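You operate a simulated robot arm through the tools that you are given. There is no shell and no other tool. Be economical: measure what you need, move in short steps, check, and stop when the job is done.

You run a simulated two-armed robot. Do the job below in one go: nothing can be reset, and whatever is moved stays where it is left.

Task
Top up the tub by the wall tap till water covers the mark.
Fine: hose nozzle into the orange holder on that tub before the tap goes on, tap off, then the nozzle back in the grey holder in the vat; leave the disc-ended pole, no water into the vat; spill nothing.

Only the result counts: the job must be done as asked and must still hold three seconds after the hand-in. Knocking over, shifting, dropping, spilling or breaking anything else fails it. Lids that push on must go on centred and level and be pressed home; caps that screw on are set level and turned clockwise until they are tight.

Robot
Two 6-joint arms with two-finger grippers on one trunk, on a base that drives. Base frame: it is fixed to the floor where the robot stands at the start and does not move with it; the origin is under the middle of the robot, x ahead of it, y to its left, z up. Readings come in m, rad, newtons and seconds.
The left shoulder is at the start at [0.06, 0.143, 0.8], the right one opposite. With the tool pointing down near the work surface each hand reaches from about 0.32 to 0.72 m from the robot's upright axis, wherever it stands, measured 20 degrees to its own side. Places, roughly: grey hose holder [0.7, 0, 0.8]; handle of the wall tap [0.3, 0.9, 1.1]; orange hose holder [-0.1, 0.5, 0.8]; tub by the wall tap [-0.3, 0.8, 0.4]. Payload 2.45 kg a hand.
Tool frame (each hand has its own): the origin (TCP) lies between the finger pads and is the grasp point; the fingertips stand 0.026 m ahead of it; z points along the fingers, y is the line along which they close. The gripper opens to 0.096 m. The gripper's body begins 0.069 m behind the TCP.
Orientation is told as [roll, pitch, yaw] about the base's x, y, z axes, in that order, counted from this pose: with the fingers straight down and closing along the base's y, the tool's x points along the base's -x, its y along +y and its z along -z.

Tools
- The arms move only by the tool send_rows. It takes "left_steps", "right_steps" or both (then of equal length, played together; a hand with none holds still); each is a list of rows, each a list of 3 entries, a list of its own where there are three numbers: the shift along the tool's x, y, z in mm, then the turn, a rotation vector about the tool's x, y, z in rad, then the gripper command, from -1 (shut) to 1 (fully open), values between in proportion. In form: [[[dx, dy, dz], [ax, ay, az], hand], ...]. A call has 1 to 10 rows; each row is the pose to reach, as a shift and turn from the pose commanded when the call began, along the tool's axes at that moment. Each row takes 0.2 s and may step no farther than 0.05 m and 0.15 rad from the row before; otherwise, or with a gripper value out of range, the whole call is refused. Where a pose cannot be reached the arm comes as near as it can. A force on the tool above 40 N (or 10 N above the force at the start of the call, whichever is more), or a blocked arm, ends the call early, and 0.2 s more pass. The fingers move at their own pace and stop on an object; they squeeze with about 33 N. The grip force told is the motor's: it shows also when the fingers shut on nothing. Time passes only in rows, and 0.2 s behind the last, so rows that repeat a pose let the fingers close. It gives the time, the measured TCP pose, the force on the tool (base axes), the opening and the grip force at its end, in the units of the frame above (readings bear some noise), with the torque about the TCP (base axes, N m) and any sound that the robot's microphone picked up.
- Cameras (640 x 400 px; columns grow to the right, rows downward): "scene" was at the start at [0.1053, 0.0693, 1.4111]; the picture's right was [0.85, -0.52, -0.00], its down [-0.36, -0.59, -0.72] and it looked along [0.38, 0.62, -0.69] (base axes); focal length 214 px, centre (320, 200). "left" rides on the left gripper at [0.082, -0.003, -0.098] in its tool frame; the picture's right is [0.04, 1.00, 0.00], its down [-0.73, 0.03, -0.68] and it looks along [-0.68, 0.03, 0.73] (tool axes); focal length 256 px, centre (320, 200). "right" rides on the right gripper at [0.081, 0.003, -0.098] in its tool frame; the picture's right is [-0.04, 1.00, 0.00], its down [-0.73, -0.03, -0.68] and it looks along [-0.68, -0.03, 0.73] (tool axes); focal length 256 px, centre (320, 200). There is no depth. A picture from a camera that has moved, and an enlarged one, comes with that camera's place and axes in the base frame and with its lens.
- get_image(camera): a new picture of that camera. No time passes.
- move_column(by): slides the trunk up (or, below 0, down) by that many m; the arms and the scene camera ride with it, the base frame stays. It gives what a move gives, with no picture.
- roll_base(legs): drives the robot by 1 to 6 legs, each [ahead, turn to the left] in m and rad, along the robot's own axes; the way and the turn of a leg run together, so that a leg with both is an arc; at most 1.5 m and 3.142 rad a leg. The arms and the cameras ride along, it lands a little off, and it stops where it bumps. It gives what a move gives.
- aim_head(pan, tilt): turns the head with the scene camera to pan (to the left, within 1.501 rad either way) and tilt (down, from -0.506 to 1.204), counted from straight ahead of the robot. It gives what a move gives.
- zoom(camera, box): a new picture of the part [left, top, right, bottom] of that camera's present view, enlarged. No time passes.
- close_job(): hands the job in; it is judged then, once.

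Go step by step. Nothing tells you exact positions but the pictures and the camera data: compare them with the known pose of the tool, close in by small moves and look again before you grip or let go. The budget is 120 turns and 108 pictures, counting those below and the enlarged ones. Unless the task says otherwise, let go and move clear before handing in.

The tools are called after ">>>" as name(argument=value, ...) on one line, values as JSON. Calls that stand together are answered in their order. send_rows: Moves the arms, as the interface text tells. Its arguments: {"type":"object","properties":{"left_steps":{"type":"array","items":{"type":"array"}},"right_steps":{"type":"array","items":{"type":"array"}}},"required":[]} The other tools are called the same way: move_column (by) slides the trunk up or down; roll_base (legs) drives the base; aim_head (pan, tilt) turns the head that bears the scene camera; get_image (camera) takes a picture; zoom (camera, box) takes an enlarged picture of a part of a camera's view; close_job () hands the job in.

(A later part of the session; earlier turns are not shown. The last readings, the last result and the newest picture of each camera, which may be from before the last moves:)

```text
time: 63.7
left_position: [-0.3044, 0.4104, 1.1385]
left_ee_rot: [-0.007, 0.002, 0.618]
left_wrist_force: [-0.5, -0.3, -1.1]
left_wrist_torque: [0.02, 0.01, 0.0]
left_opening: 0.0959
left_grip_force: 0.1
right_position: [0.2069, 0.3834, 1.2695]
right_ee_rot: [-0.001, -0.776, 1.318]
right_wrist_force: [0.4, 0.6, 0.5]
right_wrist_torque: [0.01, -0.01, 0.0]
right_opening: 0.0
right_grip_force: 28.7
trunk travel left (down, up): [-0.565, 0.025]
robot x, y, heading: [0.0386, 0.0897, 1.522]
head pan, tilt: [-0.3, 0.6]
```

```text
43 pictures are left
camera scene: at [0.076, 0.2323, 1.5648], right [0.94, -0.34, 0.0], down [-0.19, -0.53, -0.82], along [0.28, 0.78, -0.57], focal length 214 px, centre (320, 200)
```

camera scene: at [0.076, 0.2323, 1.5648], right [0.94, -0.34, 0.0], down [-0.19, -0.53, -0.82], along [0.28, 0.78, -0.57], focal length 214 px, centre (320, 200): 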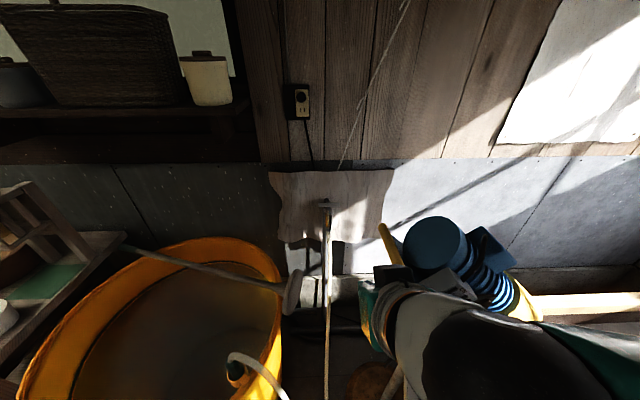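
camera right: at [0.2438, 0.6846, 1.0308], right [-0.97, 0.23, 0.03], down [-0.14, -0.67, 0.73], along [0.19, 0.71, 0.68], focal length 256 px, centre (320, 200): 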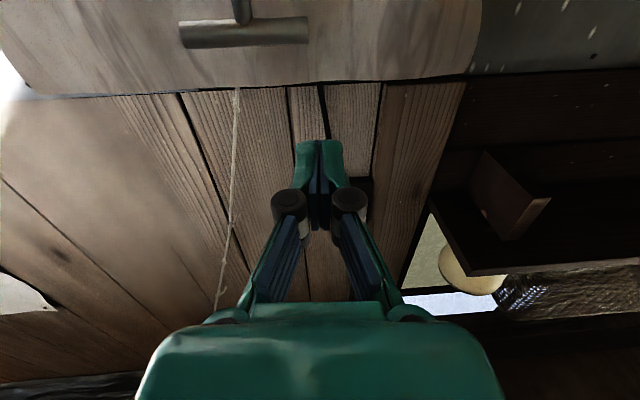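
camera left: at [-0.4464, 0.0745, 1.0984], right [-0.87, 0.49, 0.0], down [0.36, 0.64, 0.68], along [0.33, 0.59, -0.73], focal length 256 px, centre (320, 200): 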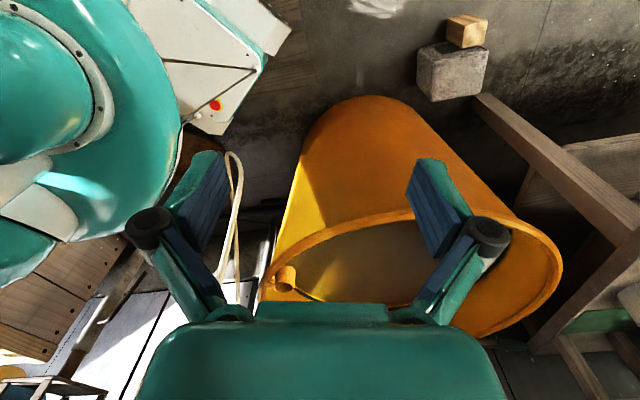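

The machine looks standing as before, but a slight lean remains. I drive back 0.1 m to free the arm.

>>> roll_base(legs=[[-0.1, 0]])

>>> aim_head(pan=-0.6, tilt=0.75)

>>> get_image(camera="scene")

```text
time: 64.9
left_position: [-0.3089, 0.3123, 1.1407]
left_ee_rot: [-0.005, 0.004, 0.613]
left_wrist_force: [-0.1, 0.3, 0.4]
left_wrist_torque: [0.01, -0.02, -0.02]
left_opening: 0.0958
left_grip_force: 0.0
right_position: [0.2034, 0.2827, 1.2706]
right_ee_rot: [0.0, -0.776, 1.317]
right_wrist_force: [0.2, 0.0, 0.4]
right_wrist_torque: [0.06, 0.02, -0.02]
right_opening: 0.0
right_grip_force: 28.5
trunk travel left (down, up): [-0.565, 0.025]
robot x, y, heading: [0.0346, -0.0135, 1.523]
head pan, tilt: [-0.3, 0.6]
```

```text
time: 65.7
left_position: [-0.3088, 0.3137, 1.1401]
left_ee_rot: [-0.008, 0.005, 0.616]
left_wrist_force: [0.6, 0.0, 0.8]
left_wrist_torque: [0.02, 0.03, -0.02]
left_opening: 0.0958
left_grip_force: 0.0
right_position: [0.2046, 0.2837, 1.2711]
right_ee_rot: [0.0, -0.775, 1.315]
right_wrist_force: [-0.1, -0.3, -0.7]
right_wrist_torque: [-0.01, 0.02, 0.01]
right_opening: 0.0
right_grip_force: 27.7
trunk travel left (down, up): [-0.565, 0.025]
robot x, y, heading: [0.0393, -0.0124, 1.524]
head pan, tilt: [-0.6, 0.75]
```

```text
42 pictures are left
camera scene: at [0.0917, 0.1159, 1.552], right [0.8, -0.6, 0.0], down [-0.41, -0.54, -0.73], along [0.44, 0.58, -0.68], focal length 214 px, centre (320, 200)
```

scene: 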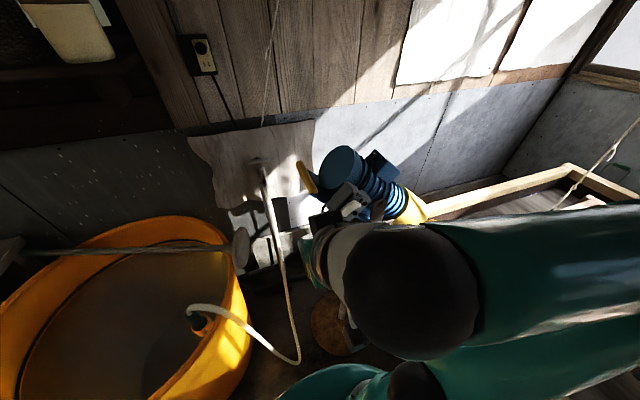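

Careful triangulation shows the machine's yellow handle is near (0.33, 0.52, 1.24), unmoved and close to where the right arm went. I use the left arm, whose path to the tap stays clear of it: yaw it first while moving ahead.

>>> send_rows(left_steps=[[[-46, 1, -4], [0, 0, -0.061], -1], [[-92, 2, -8], [0, 0, -0.123], -1], [[-138, 3, -13], [0, 0, -0.184], -1], [[-184, 4, -17], [0, 0, -0.246], -1], [[-230, 5, -21], [0, 0, -0.307], -1], [[-276, 5, -25], [0, 0, -0.369], -1], [[-322, 5, -30], [0, 0, -0.43], -1]])

>>> send_rows(left_steps=[[[0, 0, 0], [0, -0.14, 0], -1], [[0, 0, 0], [0, -0.28, 0], -1], [[0, 0, 0], [0, -0.42, 0], -1], [[0, 0, 0], [0, -0.56, 0], -1], [[0, 0, 0], [0, -0.7, 0], -1], [[0, 0, 0], [0, -0.84, 0], -1], [[0, 0, 0], [0, -0.98, 0], -1], [[0, 0, 0], [0, -1.12, 0], -1], [[0, 0, 0], [0, -1.26, 0], -1], [[0, 0, 0], [0, -1.4, 0], -1]])

>>> aim_head(pan=0.0, tilt=0.8)

>>> get_image(camera="scene")

```text
time: 67.3
left_position: [-0.0447, 0.5058, 1.1704]
left_ee_rot: [-0.004, 0.007, 1.046]
left_wrist_force: [0.9, 0.0, -0.8]
left_wrist_torque: [0.01, 0.04, 0.02]
left_opening: 0.0
left_grip_force: 28.7
right_position: [0.2046, 0.2852, 1.2701]
right_ee_rot: [-0.001, -0.774, 1.314]
right_wrist_force: [-0.1, -0.4, 0.3]
right_wrist_torque: [-0.02, -0.01, 0.0]
right_opening: 0.0001
right_grip_force: 28.4
trunk travel left (down, up): [-0.565, 0.025]
robot x, y, heading: [0.0381, -0.0036, 1.526]
head pan, tilt: [-0.6, 0.75]
```

```text
time: 69.5
left_position: [-0.049, 0.503, 1.1687]
left_ee_rot: [-0.019, -1.396, 1.063]
left_wrist_force: [0.1, 0.9, -0.1]
left_wrist_torque: [-0.05, 0.02, -0.01]
left_opening: 0.0
left_grip_force: 27.6
right_position: [0.2036, 0.2855, 1.2706]
right_ee_rot: [0.0, -0.774, 1.314]
right_wrist_force: [-0.2, 0.2, 0.0]
right_wrist_torque: [0.0, -0.04, -0.01]
right_opening: 0.0
right_grip_force: 28.8
trunk travel left (down, up): [-0.565, 0.025]
robot x, y, heading: [0.0401, -0.009, 1.528]
head pan, tilt: [-0.6, 0.75]
```

```text
time: 70.5
left_position: [-0.0483, 0.502, 1.1687]
left_ee_rot: [-0.022, -1.393, 1.066]
left_wrist_force: [1.4, 0.4, 0.3]
left_wrist_torque: [0.0, -0.01, -0.04]
left_opening: 0.0
left_grip_force: 29.3
right_position: [0.2033, 0.2845, 1.2705]
right_ee_rot: [-0.001, -0.775, 1.316]
right_wrist_force: [0.4, 0.2, 0.8]
right_wrist_torque: [0.01, 0.03, 0.01]
right_opening: 0.0002
right_grip_force: 28.7
trunk travel left (down, up): [-0.565, 0.025]
robot x, y, heading: [0.0377, -0.0113, 1.524]
head pan, tilt: [0.0, 0.799]
```

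```text
41 pictures are left
camera scene: at [0.0457, 0.1301, 1.548], right [1.0, -0.05, 0.0], down [-0.03, -0.72, -0.7], along [0.03, 0.7, -0.72], focal length 214 px, centre (320, 200)
```

scene: 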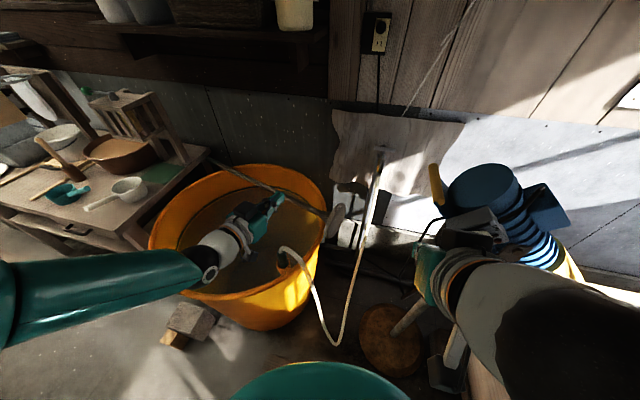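

The left hand points at the wall, clear of the machine. I drive ahead 0.1 m and extend most of the way to the bar's +x end.

>>> roll_base(legs=[[0.1, 0]])

>>> send_rows(left_steps=[[[3, -26, 38], [0, 0, 0], -1], [[6, -52, 75], [0, 0, 0], -1], [[9, -79, 113], [0, 0, 0], -1], [[11, -105, 151], [0, 0, 0], -1], [[14, -131, 188], [0, 0, 0], -1], [[17, -157, 226], [0, 0, 0], -1], [[20, -184, 264], [0, 0, 0], -1]])

>>> get_image(camera="scene")

```text
time: 71.6
left_position: [-0.0424, 0.6035, 1.1676]
left_ee_rot: [-0.025, -1.393, 1.07]
left_wrist_force: [-0.6, 0.8, -0.2]
left_wrist_torque: [-0.02, 0.01, 0.0]
left_opening: 0.0
left_grip_force: 28.3
right_position: [0.2102, 0.3859, 1.27]
right_ee_rot: [0.0, -0.773, 1.316]
right_wrist_force: [-0.2, 0.5, 0.8]
right_wrist_torque: [-0.03, 0.0, -0.01]
right_opening: 0.0
right_grip_force: 28.6
trunk travel left (down, up): [-0.565, 0.025]
robot x, y, heading: [0.0429, 0.0879, 1.523]
head pan, tilt: [0.0, 0.799]
```

```text
time: 73.2
left_position: [0.2448, 0.7282, 1.1013]
left_ee_rot: [-0.016, -1.392, 1.058]
left_wrist_force: [0.1, 0.1, 0.8]
left_wrist_torque: [0.01, 0.02, 0.04]
left_opening: 0.0001
left_grip_force: 28.4
right_position: [0.2106, 0.3834, 1.2712]
right_ee_rot: [0.002, -0.775, 1.313]
right_wrist_force: [0.1, -0.5, 0.0]
right_wrist_torque: [0.0, 0.0, 0.03]
right_opening: 0.0
right_grip_force: 28.3
trunk travel left (down, up): [-0.565, 0.025]
robot x, y, heading: [0.0409, 0.0896, 1.529]
head pan, tilt: [0.0, 0.799]
```

```text
40 pictures are left
camera scene: at [0.052, 0.2307, 1.5479], right [1.0, -0.05, 0.0], down [-0.03, -0.72, -0.7], along [0.03, 0.7, -0.72], focal length 214 px, centre (320, 200)
```

scene: 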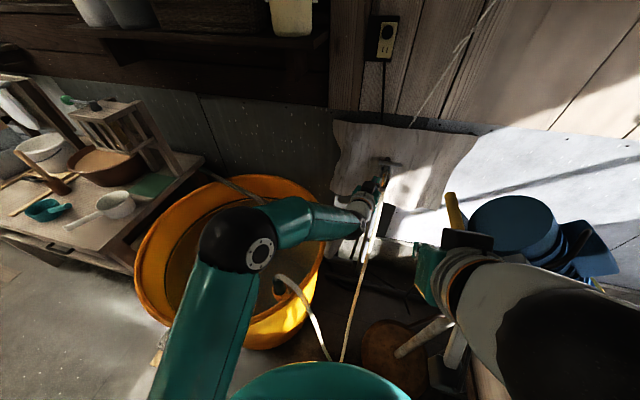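

Reaching well. I look closely at the fingertip and the bar.

>>> zoom(camera="scene", box=[350, 140, 420, 210])

>>> get_image(camera="left")

```text
5.71 times, centred on (385, 175) of scene
camera zoom: at [0.052, 0.2307, 1.5479], right [1.0, -0.05, 0.0], down [-0.03, -0.72, -0.7], along [0.03, 0.7, -0.72], focal length 1226 px, centre (-51, 343)
```

zoom: 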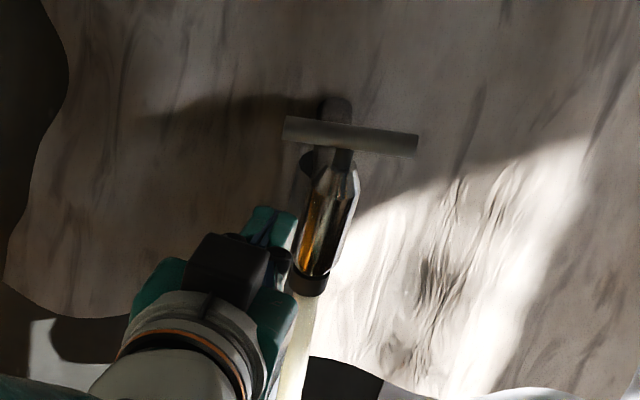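

```text
38 pictures are left
camera left: at [0.1913, 0.6309, 1.039], right [-0.87, 0.5, -0.04], down [-0.3, -0.45, 0.84], along [0.4, 0.74, 0.54], focal length 256 px, centre (320, 200)
```

left: 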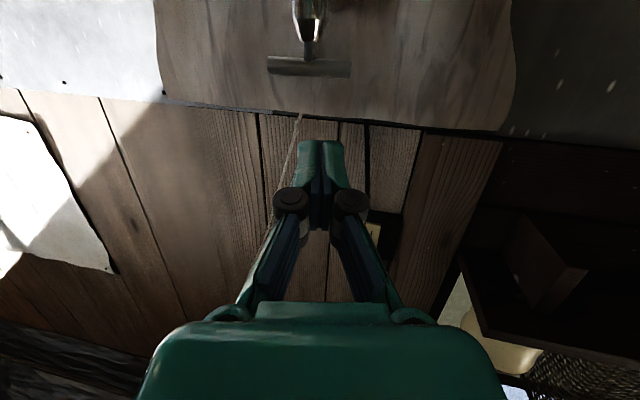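

The bar runs from (0.300, 0.881) to (0.384, 0.861) at z≈1.069. I go to just in front of its +x end.

>>> send_rows(left_steps=[[[2, -18, 30], [0, 0, 0], -1], [[3, -35, 62], [0, 0, 0], -1], [[5, -50, 93], [0, 0, 0], -1], [[6, -63, 123], [0, 0, 0], -1], [[6, -63, 123], [0, 0, 0], -1]])

>>> zoom(camera="scene", box=[350, 140, 420, 210])

>>> zoom(camera="left", box=[200, 0, 440, 200])

```text
time: 74.6
left_position: [0.2706, 0.8668, 1.0635]
left_ee_rot: [-0.148, -1.376, 1.323]
left_wrist_force: [-0.1, -0.5, -0.8]
left_wrist_torque: [0.04, -0.02, 0.0]
left_opening: 0.0
left_grip_force: 28.4
right_position: [0.2075, 0.3855, 1.2691]
right_ee_rot: [0.002, -0.773, 1.316]
right_wrist_force: [0.0, 0.1, 0.1]
right_wrist_torque: [-0.03, 0.03, -0.03]
right_opening: 0.0001
right_grip_force: 28.2
trunk travel left (down, up): [-0.565, 0.025]
robot x, y, heading: [0.0414, 0.09, 1.519]
head pan, tilt: [0.0, 0.799]
stopped in row 5 (left hand): the arm was blocked; the commanded pose is now the measured one
```

```text
5.71 times, centred on (385, 175) of scene
camera zoom: at [0.0498, 0.2316, 1.5449], right [1.0, -0.05, 0.0], down [-0.03, -0.72, -0.7], along [0.03, 0.7, -0.72], focal length 1226 px, centre (-51, 343)
```

zoom: 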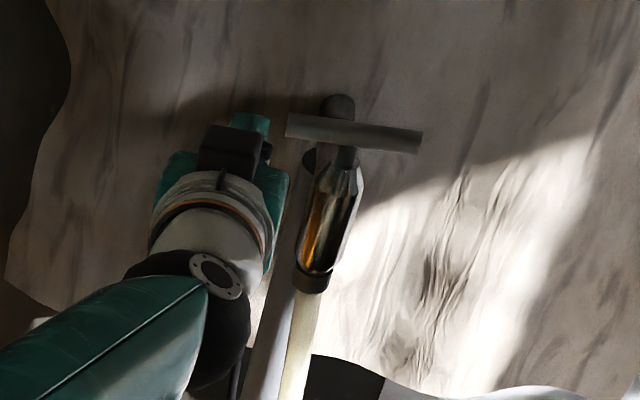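

```text
2.00 times, centred on (320, 100) of left
camera zoom: at [0.2308, 0.7632, 1.0018], right [-0.92, 0.38, -0.07], down [-0.25, -0.47, 0.85], along [0.29, 0.8, 0.52], focal length 512 px, centre (320, 400)
```

zoom: 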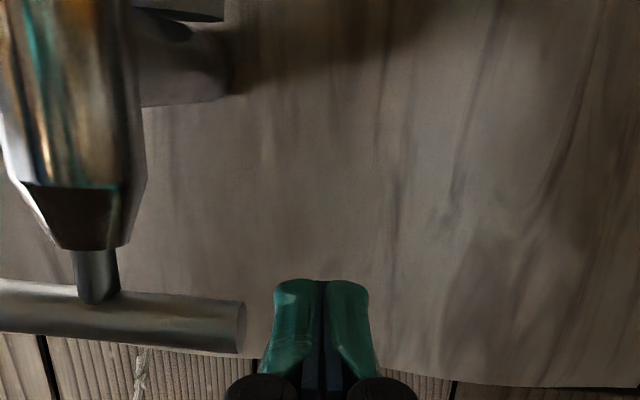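

The left arm got blocked before the bar, without any force at the tool, so the arm touches something else. I look at the whole scene.

>>> get_image(camera="scene")

```text
35 pictures are left
camera scene: at [0.0498, 0.2316, 1.5449], right [1.0, -0.05, 0.0], down [-0.03, -0.72, -0.7], along [0.03, 0.7, -0.72], focal length 214 px, centre (320, 200)
```

scene: 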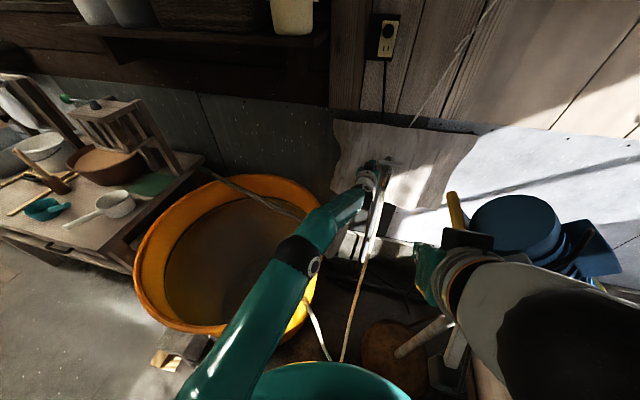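

The arm is simply fully stretched. I retract it to the left, then turn the robot right by 0.5 rad, which brings the left shoulder closer to the tap.

>>> send_rows(left_steps=[[[-2, 15, -40], [0, 0, 0], -1], [[-5, 30, -80], [0, 0, 0], -1], [[-8, 50, -124], [0, 0, 0], -1], [[-10, 70, -168], [0, 0, 0], -1], [[-12, 90, -212], [0, 0, 0], -1], [[-14, 110, -256], [0, 0, 0], -1], [[-15, 130, -300], [0, 0, 0], -1], [[-15, 150, -344], [0, 0, 0], -1], [[-15, 172, -388], [0, 0, 0], -1], [[-15, 194, -430], [0, 0, 0], -1]])

>>> get_image(camera="scene")

```text
time: 76.8
left_position: [-0.0726, 0.5733, 1.1732]
left_ee_rot: [-0.137, -1.375, 1.306]
left_wrist_force: [0.4, 0.0, -0.1]
left_wrist_torque: [0.01, 0.0, 0.02]
left_opening: 0.0001
left_grip_force: 28.3
left hand out of reach, approached as far as the arm can: row 10
right_position: [0.2086, 0.3816, 1.2715]
right_ee_rot: [-0.001, -0.776, 1.316]
right_wrist_force: [-0.4, 0.5, 0.3]
right_wrist_torque: [-0.01, 0.0, 0.0]
right_opening: 0.0001
right_grip_force: 28.3
trunk travel left (down, up): [-0.565, 0.025]
robot x, y, heading: [0.043, 0.09, 1.526]
head pan, tilt: [0.0, 0.799]
```

```text
34 pictures are left
camera scene: at [0.0497, 0.2285, 1.5481], right [1.0, -0.05, 0.0], down [-0.03, -0.72, -0.7], along [0.03, 0.7, -0.72], focal length 214 px, centre (320, 200)
```

scene: 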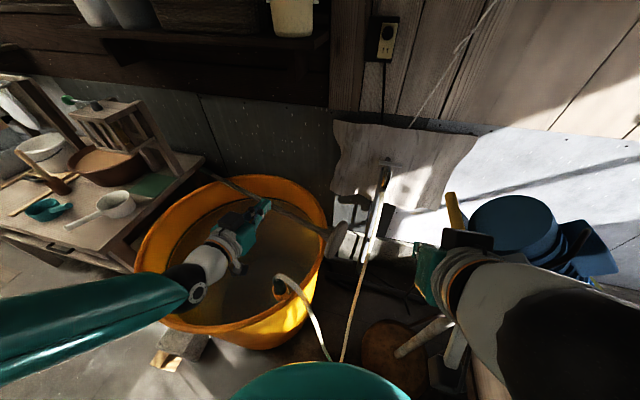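

Retracted; nozzle and pole are undisturbed. I turn right 0.42 rad.

>>> roll_base(legs=[[0, -0.42]])

>>> aim_head(pan=0.2, tilt=0.75)

>>> get_image(camera="scene")

```text
time: 78.6
left_position: [0.1351, 0.5775, 1.1737]
left_ee_rot: [-0.132, -1.374, 0.881]
left_wrist_force: [-0.2, 0.2, 0.0]
left_wrist_torque: [0.01, 0.02, -0.03]
left_opening: 0.0003
left_grip_force: 28.3
right_position: [0.3147, 0.2886, 1.2715]
right_ee_rot: [0.002, -0.775, 0.898]
right_wrist_force: [-0.8, 0.2, -1.0]
right_wrist_torque: [-0.01, 0.01, -0.01]
right_opening: 0.0
right_grip_force: 28.1
trunk travel left (down, up): [-0.565, 0.025]
robot x, y, heading: [0.0342, 0.0921, 1.11]
head pan, tilt: [0.0, 0.799]
```

```text
time: 79.3
left_position: [0.1347, 0.578, 1.1729]
left_ee_rot: [-0.135, -1.374, 0.883]
left_wrist_force: [0.7, -0.2, 1.0]
left_wrist_torque: [0.0, 0.0, -0.03]
left_opening: 0.0
left_grip_force: 28.2
right_position: [0.3122, 0.289, 1.2724]
right_ee_rot: [0.0, -0.774, 0.898]
right_wrist_force: [-0.8, -0.2, 0.1]
right_wrist_torque: [-0.01, 0.04, 0.0]
right_opening: 0.0
right_grip_force: 28.8
trunk travel left (down, up): [-0.565, 0.025]
robot x, y, heading: [0.0343, 0.0903, 1.111]
head pan, tilt: [0.201, 0.75]
```

```text
33 pictures are left
camera scene: at [0.0836, 0.226, 1.552], right [0.97, -0.26, 0.0], down [-0.18, -0.66, -0.73], along [0.19, 0.71, -0.68], focal length 214 px, centre (320, 200)
```

scene: 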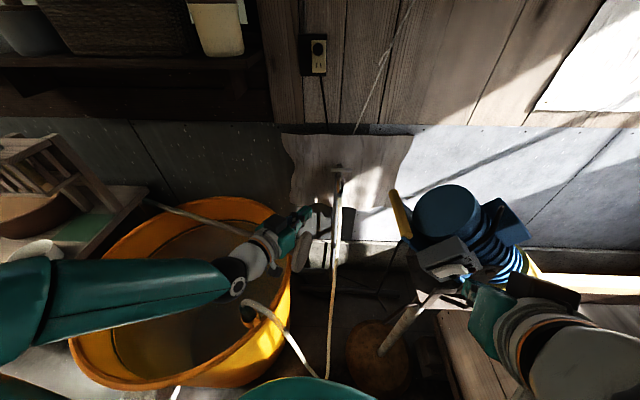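

Good clearance. I swing the left tool toward the wall while moving ahead.

>>> send_rows(left_steps=[[[5, 3, 43], [-0.098, -0.007, -0.02], -1], [[10, 6, 87], [-0.195, -0.014, -0.04], -1], [[14, 10, 130], [-0.292, -0.021, -0.06], -1], [[19, 13, 174], [-0.39, -0.028, -0.079], -1], [[19, 13, 174], [-0.39, -0.028, -0.079], -1]])

>>> zoom(camera="scene", box=[290, 140, 390, 240])

>>> zoom(camera="left", box=[160, 0, 480, 200])

```text
time: 80.5
left_position: [0.2473, 0.7019, 1.1232]
left_ee_rot: [-0.176, -1.389, 1.324]
left_wrist_force: [-0.5, -0.1, 1.3]
left_wrist_torque: [0.01, -0.01, 0.0]
left_opening: 0.0
left_grip_force: 28.7
right_position: [0.3125, 0.2873, 1.2726]
right_ee_rot: [-0.001, -0.775, 0.898]
right_wrist_force: [0.0, -0.1, 0.1]
right_wrist_torque: [0.0, -0.02, 0.05]
right_opening: 0.0002
right_grip_force: 28.2
trunk travel left (down, up): [-0.565, 0.025]
robot x, y, heading: [0.0345, 0.0952, 1.109]
head pan, tilt: [0.201, 0.75]
```

```text
4.00 times, centred on (340, 190) of scene
camera zoom: at [0.0827, 0.2252, 1.5521], right [0.97, -0.26, 0.0], down [-0.18, -0.66, -0.73], along [0.19, 0.71, -0.68], focal length 858 px, centre (240, 240)
```

zoom: 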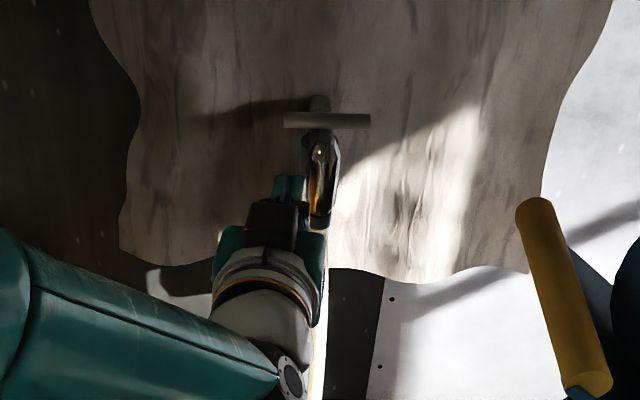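

```text
2.00 times, centred on (320, 100) of left
camera zoom: at [0.2045, 0.5986, 1.0597], right [-0.91, 0.4, -0.07], down [-0.27, -0.47, 0.84], along [0.3, 0.79, 0.54], focal length 512 px, centre (320, 400)
```

zoom: 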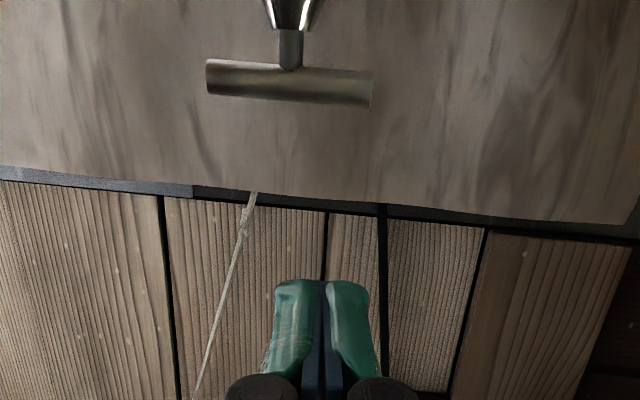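

Bar centre confirmed at ≈(0.338, 0.867, 1.067). I move the closed fingertips to just in front of the +x end.

>>> send_rows(left_steps=[[[14, -20, 36], [0, 0, 0], -1], [[24, -38, 72], [0, 0, 0], -1], [[28, -54, 110], [0, 0, 0], -1], [[28, -58, 145], [0, 0, 0], -1], [[28, -58, 145], [0, 0, 0], -1]])

>>> zoom(camera="scene", box=[290, 140, 390, 240])

>>> zoom(camera="left", box=[160, 0, 480, 200])

```text
time: 81.7
left_position: [0.3615, 0.8015, 1.0727]
left_ee_rot: [-0.174, -1.39, 1.319]
left_wrist_force: [0.3, 0.0, 0.1]
left_wrist_torque: [-0.03, 0.0, 0.0]
left_opening: 0.0
left_grip_force: 28.7
right_position: [0.3135, 0.2893, 1.2722]
right_ee_rot: [0.0, -0.775, 0.897]
right_wrist_force: [-0.3, -0.4, 0.0]
right_wrist_torque: [-0.01, -0.04, 0.01]
right_opening: 0.0001
right_grip_force: 29.0
trunk travel left (down, up): [-0.565, 0.025]
robot x, y, heading: [0.033, 0.0912, 1.108]
head pan, tilt: [0.201, 0.75]
```

```text
4.00 times, centred on (340, 190) of scene
camera zoom: at [0.0837, 0.2258, 1.552], right [0.97, -0.26, 0.0], down [-0.18, -0.66, -0.73], along [0.19, 0.71, -0.68], focal length 858 px, centre (240, 240)
```

zoom: 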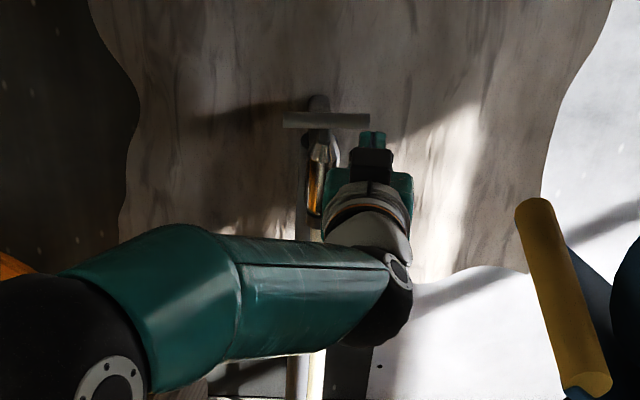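

```text
2.00 times, centred on (320, 100) of left
camera zoom: at [0.319, 0.6989, 1.0104], right [-0.91, 0.4, -0.07], down [-0.27, -0.47, 0.84], along [0.31, 0.79, 0.54], focal length 512 px, centre (320, 400)
```

zoom: 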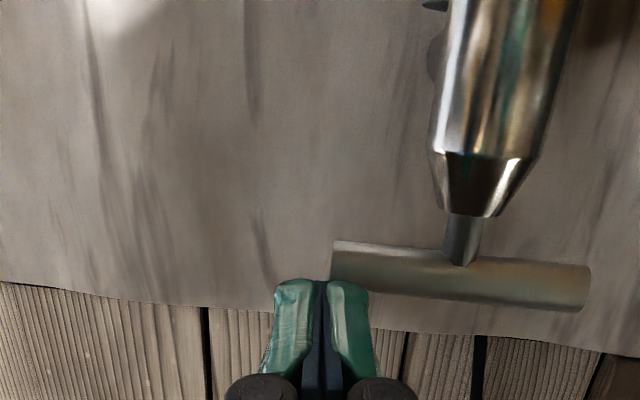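

The fingertip is just in front of the bar's end. I shift 4 mm inward and push about 35 mm toward the wall.

>>> send_rows(left_steps=[[[-1, 6, 3], [0, 0, 0], -1], [[-3, 10, 14], [0, 0, 0], -1], [[-5, 14, 23], [0, 0, 0], -1], [[-7, 18, 30], [0, 0, 0], -1], [[-7, 18, 30], [0, 0, 0], -1]])

>>> zoom(camera="left", box=[160, 0, 480, 200])

```text
time: 82.9
left_position: [0.3564, 0.837, 1.0693]
left_ee_rot: [-0.172, -1.387, 1.32]
left_wrist_force: [0.6, -0.8, 1.6]
left_wrist_torque: [0.05, -0.01, -0.02]
left_opening: 0.0003
left_grip_force: 28.1
right_position: [0.3134, 0.2891, 1.2715]
right_ee_rot: [-0.001, -0.774, 0.895]
right_wrist_force: [-0.8, 0.5, -0.1]
right_wrist_torque: [-0.02, 0.02, 0.0]
right_opening: 0.0002
right_grip_force: 29.0
trunk travel left (down, up): [-0.565, 0.025]
robot x, y, heading: [0.0312, 0.0933, 1.105]
head pan, tilt: [0.201, 0.75]
```

```text
2.00 times, centred on (320, 100) of left
camera zoom: at [0.3143, 0.7345, 1.007], right [-0.91, 0.4, -0.07], down [-0.27, -0.47, 0.84], along [0.31, 0.79, 0.54], focal length 512 px, centre (320, 400)
```

zoom: 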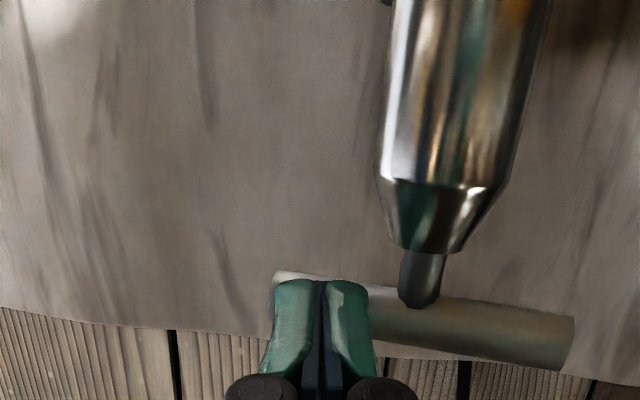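

Just at contact. I push another 30 mm.

>>> send_rows(left_steps=[[[-1, 3, 7], [0, 0, 0], -1], [[-3, 6, 14], [0, 0, 0], -1], [[-4, 9, 20], [0, 0, 0], -1], [[-6, 12, 27], [0, 0, 0], -1], [[-6, 12, 27], [0, 0, 0], -1]])

>>> zoom(camera="left", box=[160, 0, 480, 200])

>>> zoom(camera="scene", box=[290, 140, 390, 240])

```text
time: 84.1
left_position: [0.3603, 0.8645, 1.0732]
left_ee_rot: [-0.16, -1.394, 1.301]
left_wrist_force: [16.0, -17.3, 5.3]
left_wrist_torque: [-0.02, 0.04, 0.12]
left_opening: 0.0
left_grip_force: 28.3
right_position: [0.3156, 0.2865, 1.2729]
right_ee_rot: [0.006, -0.776, 0.894]
right_wrist_force: [0.2, -1.7, -0.2]
right_wrist_torque: [0.02, 0.0, 0.0]
right_opening: 0.0
right_grip_force: 28.8
trunk travel left (down, up): [-0.565, 0.025]
robot x, y, heading: [0.0311, 0.0944, 1.11]
head pan, tilt: [0.201, 0.75]
```

```text
2.00 times, centred on (320, 100) of left
camera zoom: at [0.3183, 0.7615, 1.0097], right [-0.91, 0.41, -0.07], down [-0.27, -0.47, 0.84], along [0.31, 0.78, 0.54], focal length 512 px, centre (320, 400)
```

zoom: 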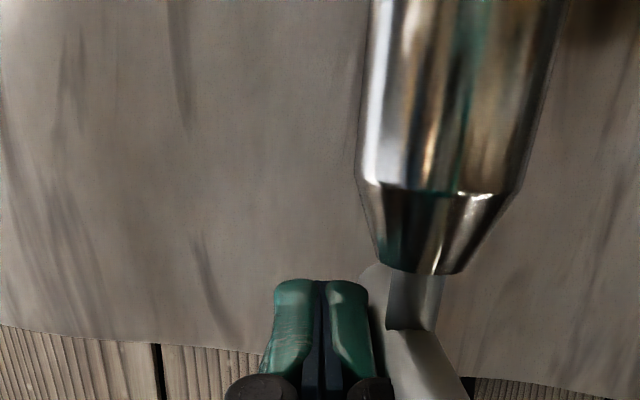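

```text
4.00 times, centred on (340, 190) of scene
camera zoom: at [0.0859, 0.2223, 1.5523], right [0.97, -0.26, 0.0], down [-0.18, -0.66, -0.73], along [0.19, 0.71, -0.68], focal length 858 px, centre (240, 240)
```

zoom: 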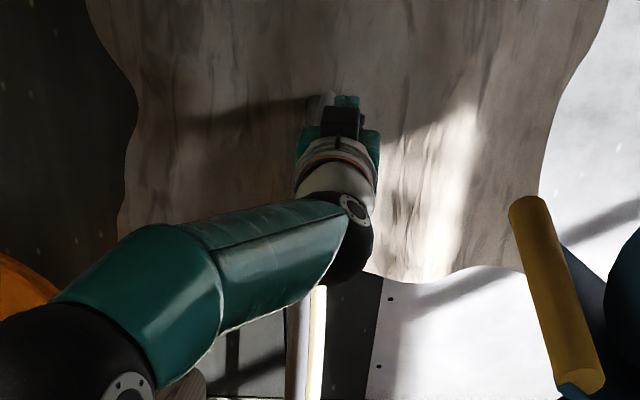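

The bar has swung roughly a quarter turn. I back the finger off and check the tap and whether water flows.

>>> send_rows(left_steps=[[[0, -4, -15], [0, 0, 0], -1], [[0, -6, -45], [0, 0, 0], -1], [[0, -6, -85], [0, 0, 0], -1]])

>>> zoom(camera="scene", box=[220, 140, 390, 320])

>>> zoom(camera="left", box=[160, 0, 480, 200])

```text
time: 84.9
left_position: [0.3264, 0.7906, 1.0845]
left_ee_rot: [-0.181, -1.391, 1.328]
left_wrist_force: [-0.2, 0.0, 0.1]
left_wrist_torque: [-0.01, -0.01, 0.01]
left_opening: 0.0002
left_grip_force: 28.8
right_position: [0.3132, 0.288, 1.2723]
right_ee_rot: [0.002, -0.777, 0.899]
right_wrist_force: [-0.3, 0.2, 0.5]
right_wrist_torque: [0.02, 0.04, -0.03]
right_opening: 0.0
right_grip_force: 28.2
trunk travel left (down, up): [-0.565, 0.025]
robot x, y, heading: [0.0321, 0.0895, 1.113]
head pan, tilt: [0.201, 0.75]
```

```text
2.22 times, centred on (305, 230) of scene
camera zoom: at [0.0837, 0.2251, 1.552], right [0.97, -0.26, 0.0], down [-0.18, -0.66, -0.73], along [0.19, 0.71, -0.68], focal length 477 px, centre (353, 133)
```

zoom: 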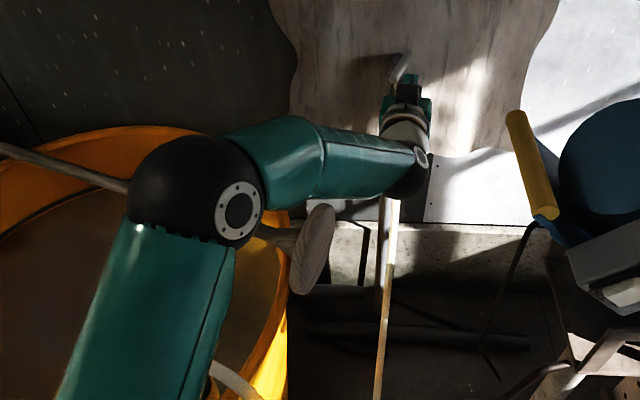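

```text
2.00 times, centred on (320, 100) of left
camera zoom: at [0.2856, 0.6874, 1.0224], right [-0.91, 0.4, -0.07], down [-0.27, -0.47, 0.84], along [0.3, 0.79, 0.54], focal length 512 px, centre (320, 400)
```

zoom: 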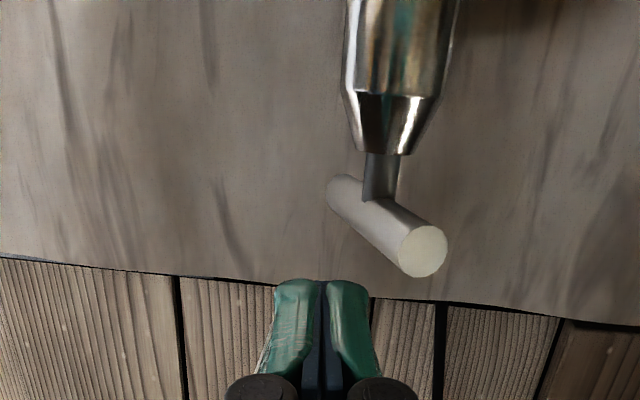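

The bar has turned about 60–70°. I look at the tub to see whether water is running and where the level stands.

>>> aim_head(pan=0.75, tilt=0.85)

>>> get_image(camera="scene")

```text
time: 85.9
left_position: [0.3275, 0.7909, 1.0849]
left_ee_rot: [-0.175, -1.388, 1.323]
left_wrist_force: [-0.3, 0.9, -0.5]
left_wrist_torque: [0.0, 0.02, 0.02]
left_opening: 0.0002
left_grip_force: 28.4
right_position: [0.3141, 0.2903, 1.2715]
right_ee_rot: [0.001, -0.774, 0.896]
right_wrist_force: [-0.4, -0.2, -0.9]
right_wrist_torque: [-0.02, -0.01, 0.02]
right_opening: 0.0001
right_grip_force: 28.0
trunk travel left (down, up): [-0.565, 0.025]
robot x, y, heading: [0.0295, 0.0928, 1.106]
head pan, tilt: [0.75, 0.85]
```

```text
23 pictures are left
camera scene: at [0.0402, 0.2213, 1.5439], right [0.96, 0.28, 0.0], down [0.21, -0.72, -0.66], along [-0.19, 0.63, -0.75], focal length 214 px, centre (320, 200)
```

scene: 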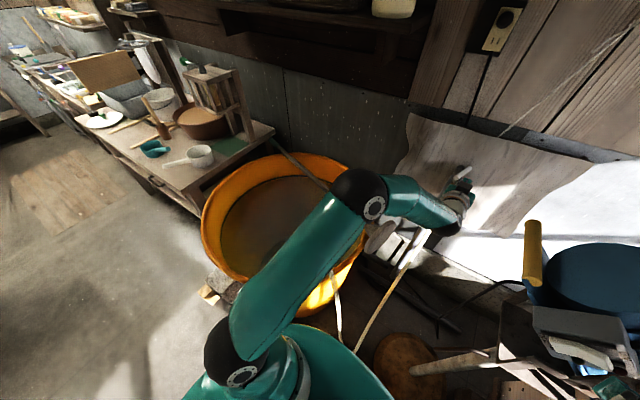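

>>> zoom(camera="scene", box=[195, 145, 365, 295])

```text
2.67 times, centred on (280, 220) of scene
camera zoom: at [0.0402, 0.2213, 1.5439], right [0.96, 0.28, 0.0], down [0.21, -0.72, -0.66], along [-0.19, 0.63, -0.75], focal length 572 px, centre (427, 147)
```

zoom: 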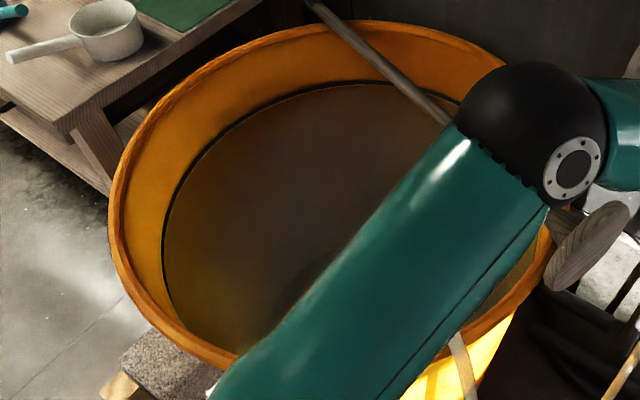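

A ripple shows by the nozzle, so water is running; the level is a little below the black mark. I set the finger ready for closing and wait a few seconds.

>>> send_rows(left_steps=[[[8, -5, 8], [0, 0, 0], -1], [[8, -5, 8], [0, 0, 0], -1], [[8, -5, 8], [0, 0, 0], -1], [[8, -5, 8], [0, 0, 0], -1], [[8, -5, 8], [0, 0, 0], -1], [[8, -5, 8], [0, 0, 0], -1], [[8, -5, 8], [0, 0, 0], -1], [[8, -5, 8], [0, 0, 0], -1], [[8, -5, 8], [0, 0, 0], -1], [[8, -5, 8], [0, 0, 0], -1]])

>>> zoom(camera="scene", box=[230, 155, 330, 225])

```text
time: 88.1
left_position: [0.336, 0.7948, 1.0769]
left_ee_rot: [-0.174, -1.389, 1.32]
left_wrist_force: [0.3, 0.1, 0.0]
left_wrist_torque: [0.01, 0.03, 0.01]
left_opening: 0.0
left_grip_force: 28.9
right_position: [0.3142, 0.2901, 1.2728]
right_ee_rot: [0.002, -0.774, 0.898]
right_wrist_force: [-1.0, 0.4, 0.9]
right_wrist_torque: [-0.01, 0.02, 0.0]
right_opening: 0.0
right_grip_force: 28.5
trunk travel left (down, up): [-0.565, 0.025]
robot x, y, heading: [0.0342, 0.0932, 1.112]
head pan, tilt: [0.75, 0.85]
```

```text
5.71 times, centred on (280, 190) of scene
camera zoom: at [0.0403, 0.2213, 1.5439], right [0.96, 0.28, 0.0], down [0.21, -0.72, -0.66], along [-0.19, 0.63, -0.75], focal length 1226 px, centre (549, 257)
```

zoom: 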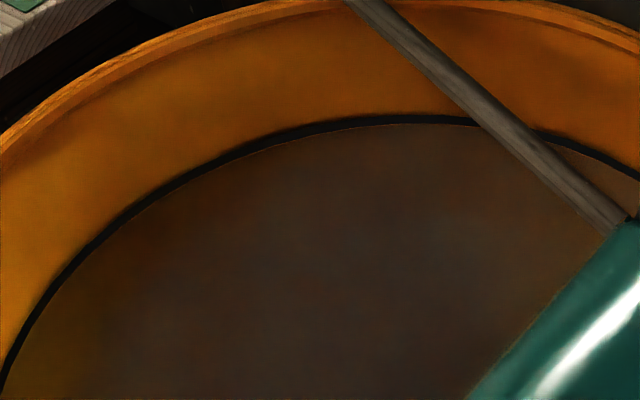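

The water is already at the lower edge of the mark. I wait about 2 s more and check.

>>> send_rows(left_steps=[[[0, 0, 0], [0, 0, 0], -1], [[0, 0, 0], [0, 0, 0], -1], [[0, 0, 0], [0, 0, 0], -1], [[0, 0, 0], [0, 0, 0], -1], [[0, 0, 0], [0, 0, 0], -1], [[0, 0, 0], [0, 0, 0], -1], [[0, 0, 0], [0, 0, 0], -1], [[0, 0, 0], [0, 0, 0], -1], [[0, 0, 0], [0, 0, 0], -1], [[0, 0, 0], [0, 0, 0], -1]])

>>> zoom(camera="scene", box=[230, 155, 330, 225])

```text
time: 90.3
left_position: [0.3365, 0.794, 1.0779]
left_ee_rot: [-0.173, -1.389, 1.32]
left_wrist_force: [0.2, -0.8, 0.5]
left_wrist_torque: [0.01, 0.0, 0.0]
left_opening: 0.0001
left_grip_force: 28.3
right_position: [0.3131, 0.2903, 1.272]
right_ee_rot: [0.0, -0.776, 0.895]
right_wrist_force: [0.5, 0.6, -0.1]
right_wrist_torque: [-0.04, 0.01, 0.02]
right_opening: 0.0
right_grip_force: 28.2
trunk travel left (down, up): [-0.565, 0.025]
robot x, y, heading: [0.035, 0.091, 1.109]
head pan, tilt: [0.75, 0.85]
```

```text
5.71 times, centred on (280, 190) of scene
camera zoom: at [0.0403, 0.2213, 1.5439], right [0.96, 0.28, 0.0], down [0.21, -0.72, -0.66], along [-0.19, 0.63, -0.75], focal length 1226 px, centre (549, 257)
```

zoom: 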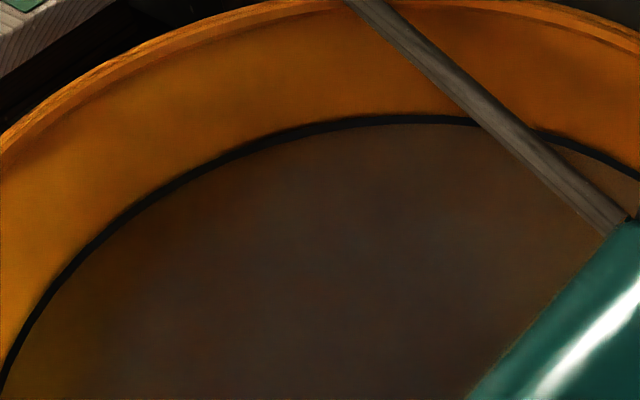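

The mark is getting covered slowly. I wait about 6.6 s more before the next look.

>>> send_rows(left_steps=[[[0, 0, 0], [0, 0, 0], -1], [[0, 0, 0], [0, 0, 0], -1], [[0, 0, 0], [0, 0, 0], -1], [[0, 0, 0], [0, 0, 0], -1], [[0, 0, 0], [0, 0, 0], -1], [[0, 0, 0], [0, 0, 0], -1], [[0, 0, 0], [0, 0, 0], -1], [[0, 0, 0], [0, 0, 0], -1], [[0, 0, 0], [0, 0, 0], -1], [[0, 0, 0], [0, 0, 0], -1]])

>>> send_rows(left_steps=[[[0, 0, 0], [0, 0, 0], -1], [[0, 0, 0], [0, 0, 0], -1], [[0, 0, 0], [0, 0, 0], -1], [[0, 0, 0], [0, 0, 0], -1], [[0, 0, 0], [0, 0, 0], -1], [[0, 0, 0], [0, 0, 0], -1], [[0, 0, 0], [0, 0, 0], -1], [[0, 0, 0], [0, 0, 0], -1], [[0, 0, 0], [0, 0, 0], -1], [[0, 0, 0], [0, 0, 0], -1]])

>>> send_rows(left_steps=[[[0, 0, 0], [0, 0, 0], -1], [[0, 0, 0], [0, 0, 0], -1], [[0, 0, 0], [0, 0, 0], -1], [[0, 0, 0], [0, 0, 0], -1], [[0, 0, 0], [0, 0, 0], -1], [[0, 0, 0], [0, 0, 0], -1], [[0, 0, 0], [0, 0, 0], -1], [[0, 0, 0], [0, 0, 0], -1], [[0, 0, 0], [0, 0, 0], -1], [[0, 0, 0], [0, 0, 0], -1]])

>>> zoom(camera="scene", box=[230, 155, 330, 225])

```text
time: 92.5
left_position: [0.3356, 0.794, 1.0774]
left_ee_rot: [-0.176, -1.389, 1.321]
left_wrist_force: [0.0, -0.1, 0.0]
left_wrist_torque: [0.03, 0.05, 0.01]
left_opening: 0.0001
left_grip_force: 28.8
right_position: [0.3129, 0.2898, 1.2716]
right_ee_rot: [-0.001, -0.774, 0.897]
right_wrist_force: [0.0, 0.2, -1.1]
right_wrist_torque: [-0.01, 0.0, -0.01]
right_opening: 0.0002
right_grip_force: 29.2
trunk travel left (down, up): [-0.565, 0.025]
robot x, y, heading: [0.036, 0.0916, 1.104]
head pan, tilt: [0.75, 0.85]
```

```text
time: 94.7
left_position: [0.3355, 0.7935, 1.0776]
left_ee_rot: [-0.173, -1.387, 1.321]
left_wrist_force: [0.0, -0.2, -0.2]
left_wrist_torque: [0.0, -0.01, 0.0]
left_opening: 0.0001
left_grip_force: 29.1
right_position: [0.3138, 0.2898, 1.273]
right_ee_rot: [0.001, -0.775, 0.895]
right_wrist_force: [-0.7, 0.2, -0.8]
right_wrist_torque: [-0.02, 0.02, 0.01]
right_opening: 0.0
right_grip_force: 28.7
trunk travel left (down, up): [-0.565, 0.025]
robot x, y, heading: [0.033, 0.0906, 1.107]
head pan, tilt: [0.75, 0.85]
```

```text
time: 96.9
left_position: [0.3358, 0.7946, 1.0774]
left_ee_rot: [-0.176, -1.389, 1.321]
left_wrist_force: [0.1, 0.0, 0.4]
left_wrist_torque: [0.03, 0.0, 0.03]
left_opening: 0.0
left_grip_force: 28.3
right_position: [0.3137, 0.2893, 1.2718]
right_ee_rot: [-0.001, -0.774, 0.897]
right_wrist_force: [0.6, 0.3, -0.4]
right_wrist_torque: [-0.02, -0.02, 0.03]
right_opening: 0.0002
right_grip_force: 28.6
trunk travel left (down, up): [-0.565, 0.025]
robot x, y, heading: [0.0335, 0.0911, 1.11]
head pan, tilt: [0.75, 0.85]
```

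```text
5.71 times, centred on (280, 190) of scene
camera zoom: at [0.0403, 0.2213, 1.5439], right [0.96, 0.28, 0.0], down [0.21, -0.72, -0.66], along [-0.19, 0.63, -0.75], focal length 1226 px, centre (549, 257)
```

zoom: 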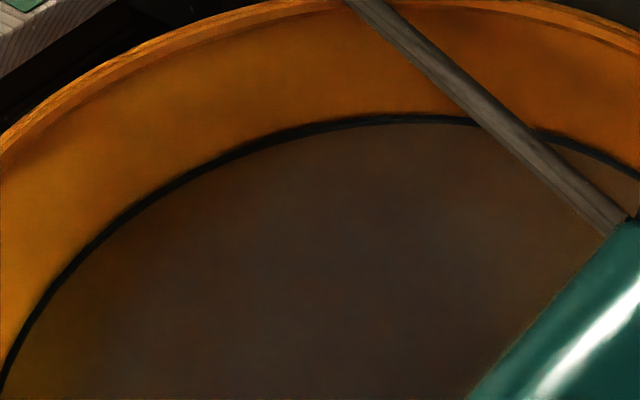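

Still rising slowly with the mark partly covered. I wait about 9 s more.

>>> send_rows(left_steps=[[[0, 0, 0], [0, 0, 0], -1], [[0, 0, 0], [0, 0, 0], -1], [[0, 0, 0], [0, 0, 0], -1], [[0, 0, 0], [0, 0, 0], -1], [[0, 0, 0], [0, 0, 0], -1], [[0, 0, 0], [0, 0, 0], -1], [[0, 0, 0], [0, 0, 0], -1], [[0, 0, 0], [0, 0, 0], -1], [[0, 0, 0], [0, 0, 0], -1], [[0, 0, 0], [0, 0, 0], -1]])

>>> send_rows(left_steps=[[[0, 0, 0], [0, 0, 0], -1], [[0, 0, 0], [0, 0, 0], -1], [[0, 0, 0], [0, 0, 0], -1], [[0, 0, 0], [0, 0, 0], -1], [[0, 0, 0], [0, 0, 0], -1], [[0, 0, 0], [0, 0, 0], -1], [[0, 0, 0], [0, 0, 0], -1], [[0, 0, 0], [0, 0, 0], -1], [[0, 0, 0], [0, 0, 0], -1], [[0, 0, 0], [0, 0, 0], -1]])

>>> send_rows(left_steps=[[[0, 0, 0], [0, 0, 0], -1], [[0, 0, 0], [0, 0, 0], -1], [[0, 0, 0], [0, 0, 0], -1], [[0, 0, 0], [0, 0, 0], -1], [[0, 0, 0], [0, 0, 0], -1], [[0, 0, 0], [0, 0, 0], -1], [[0, 0, 0], [0, 0, 0], -1], [[0, 0, 0], [0, 0, 0], -1], [[0, 0, 0], [0, 0, 0], -1], [[0, 0, 0], [0, 0, 0], -1]])

>>> send_rows(left_steps=[[[0, 0, 0], [0, 0, 0], -1], [[0, 0, 0], [0, 0, 0], -1], [[0, 0, 0], [0, 0, 0], -1], [[0, 0, 0], [0, 0, 0], -1], [[0, 0, 0], [0, 0, 0], -1], [[0, 0, 0], [0, 0, 0], -1], [[0, 0, 0], [0, 0, 0], -1], [[0, 0, 0], [0, 0, 0], -1], [[0, 0, 0], [0, 0, 0], -1], [[0, 0, 0], [0, 0, 0], -1]])

>>> zoom(camera="scene", box=[230, 155, 330, 225])

```text
time: 99.1
left_position: [0.3354, 0.7941, 1.0765]
left_ee_rot: [-0.173, -1.388, 1.321]
left_wrist_force: [1.2, 0.7, 0.7]
left_wrist_torque: [-0.01, 0.02, -0.02]
left_opening: 0.0001
left_grip_force: 28.5
right_position: [0.3134, 0.2893, 1.2713]
right_ee_rot: [0.0, -0.775, 0.897]
right_wrist_force: [0.4, -0.3, -0.6]
right_wrist_torque: [0.01, -0.01, 0.02]
right_opening: 0.0
right_grip_force: 29.0
trunk travel left (down, up): [-0.565, 0.025]
robot x, y, heading: [0.0334, 0.0923, 1.104]
head pan, tilt: [0.75, 0.85]
```

```text
time: 101.3
left_position: [0.3361, 0.7944, 1.076]
left_ee_rot: [-0.175, -1.391, 1.32]
left_wrist_force: [-0.4, 0.2, -0.3]
left_wrist_torque: [0.0, 0.0, -0.02]
left_opening: 0.0003
left_grip_force: 28.4
right_position: [0.314, 0.2896, 1.272]
right_ee_rot: [0.001, -0.774, 0.897]
right_wrist_force: [0.1, 0.3, 0.2]
right_wrist_torque: [0.0, -0.01, -0.05]
right_opening: 0.0
right_grip_force: 28.8
trunk travel left (down, up): [-0.565, 0.025]
robot x, y, heading: [0.0339, 0.0921, 1.105]
head pan, tilt: [0.75, 0.85]
```

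```text
time: 103.5
left_position: [0.337, 0.7939, 1.0775]
left_ee_rot: [-0.175, -1.389, 1.323]
left_wrist_force: [0.5, 1.2, 0.3]
left_wrist_torque: [0.02, 0.02, 0.0]
left_opening: 0.0
left_grip_force: 28.3
right_position: [0.3138, 0.2892, 1.2711]
right_ee_rot: [-0.001, -0.775, 0.898]
right_wrist_force: [0.3, 0.3, -0.5]
right_wrist_torque: [-0.03, -0.02, 0.02]
right_opening: 0.0004
right_grip_force: 28.8
trunk travel left (down, up): [-0.565, 0.025]
robot x, y, heading: [0.0355, 0.0975, 1.105]
head pan, tilt: [0.75, 0.85]
```

```text
time: 105.7
left_position: [0.3369, 0.7949, 1.0764]
left_ee_rot: [-0.174, -1.387, 1.322]
left_wrist_force: [0.6, 0.8, 0.9]
left_wrist_torque: [0.04, 0.01, 0.03]
left_opening: 0.0
left_grip_force: 28.6
right_position: [0.3137, 0.2893, 1.2721]
right_ee_rot: [-0.001, -0.776, 0.897]
right_wrist_force: [0.0, 0.3, -0.1]
right_wrist_torque: [0.01, 0.0, 0.02]
right_opening: 0.0
right_grip_force: 28.8
trunk travel left (down, up): [-0.565, 0.025]
robot x, y, heading: [0.033, 0.0936, 1.107]
head pan, tilt: [0.75, 0.85]
```

```text
5.71 times, centred on (280, 190) of scene
camera zoom: at [0.0403, 0.2213, 1.5439], right [0.96, 0.28, 0.0], down [0.21, -0.72, -0.66], along [-0.19, 0.63, -0.75], focal length 1226 px, centre (549, 257)
```

zoom: 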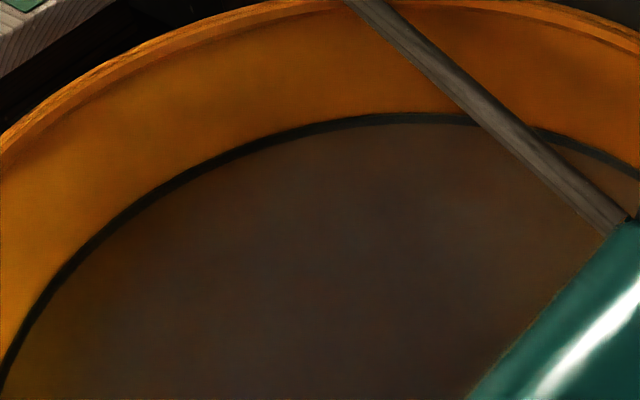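

The mark now looks paler, as if under water. I zoom far in to judge.

>>> zoom(camera="scene", box=[270, 165, 302, 185])

```text
16.00 times, centred on (286, 175) of scene
camera zoom: at [0.0403, 0.2213, 1.5439], right [0.96, 0.28, 0.0], down [0.21, -0.72, -0.66], along [-0.19, 0.63, -0.75], focal length 3432 px, centre (864, 600)
```

zoom: 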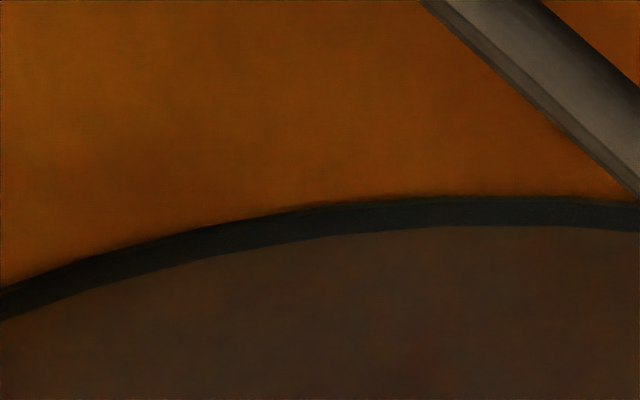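

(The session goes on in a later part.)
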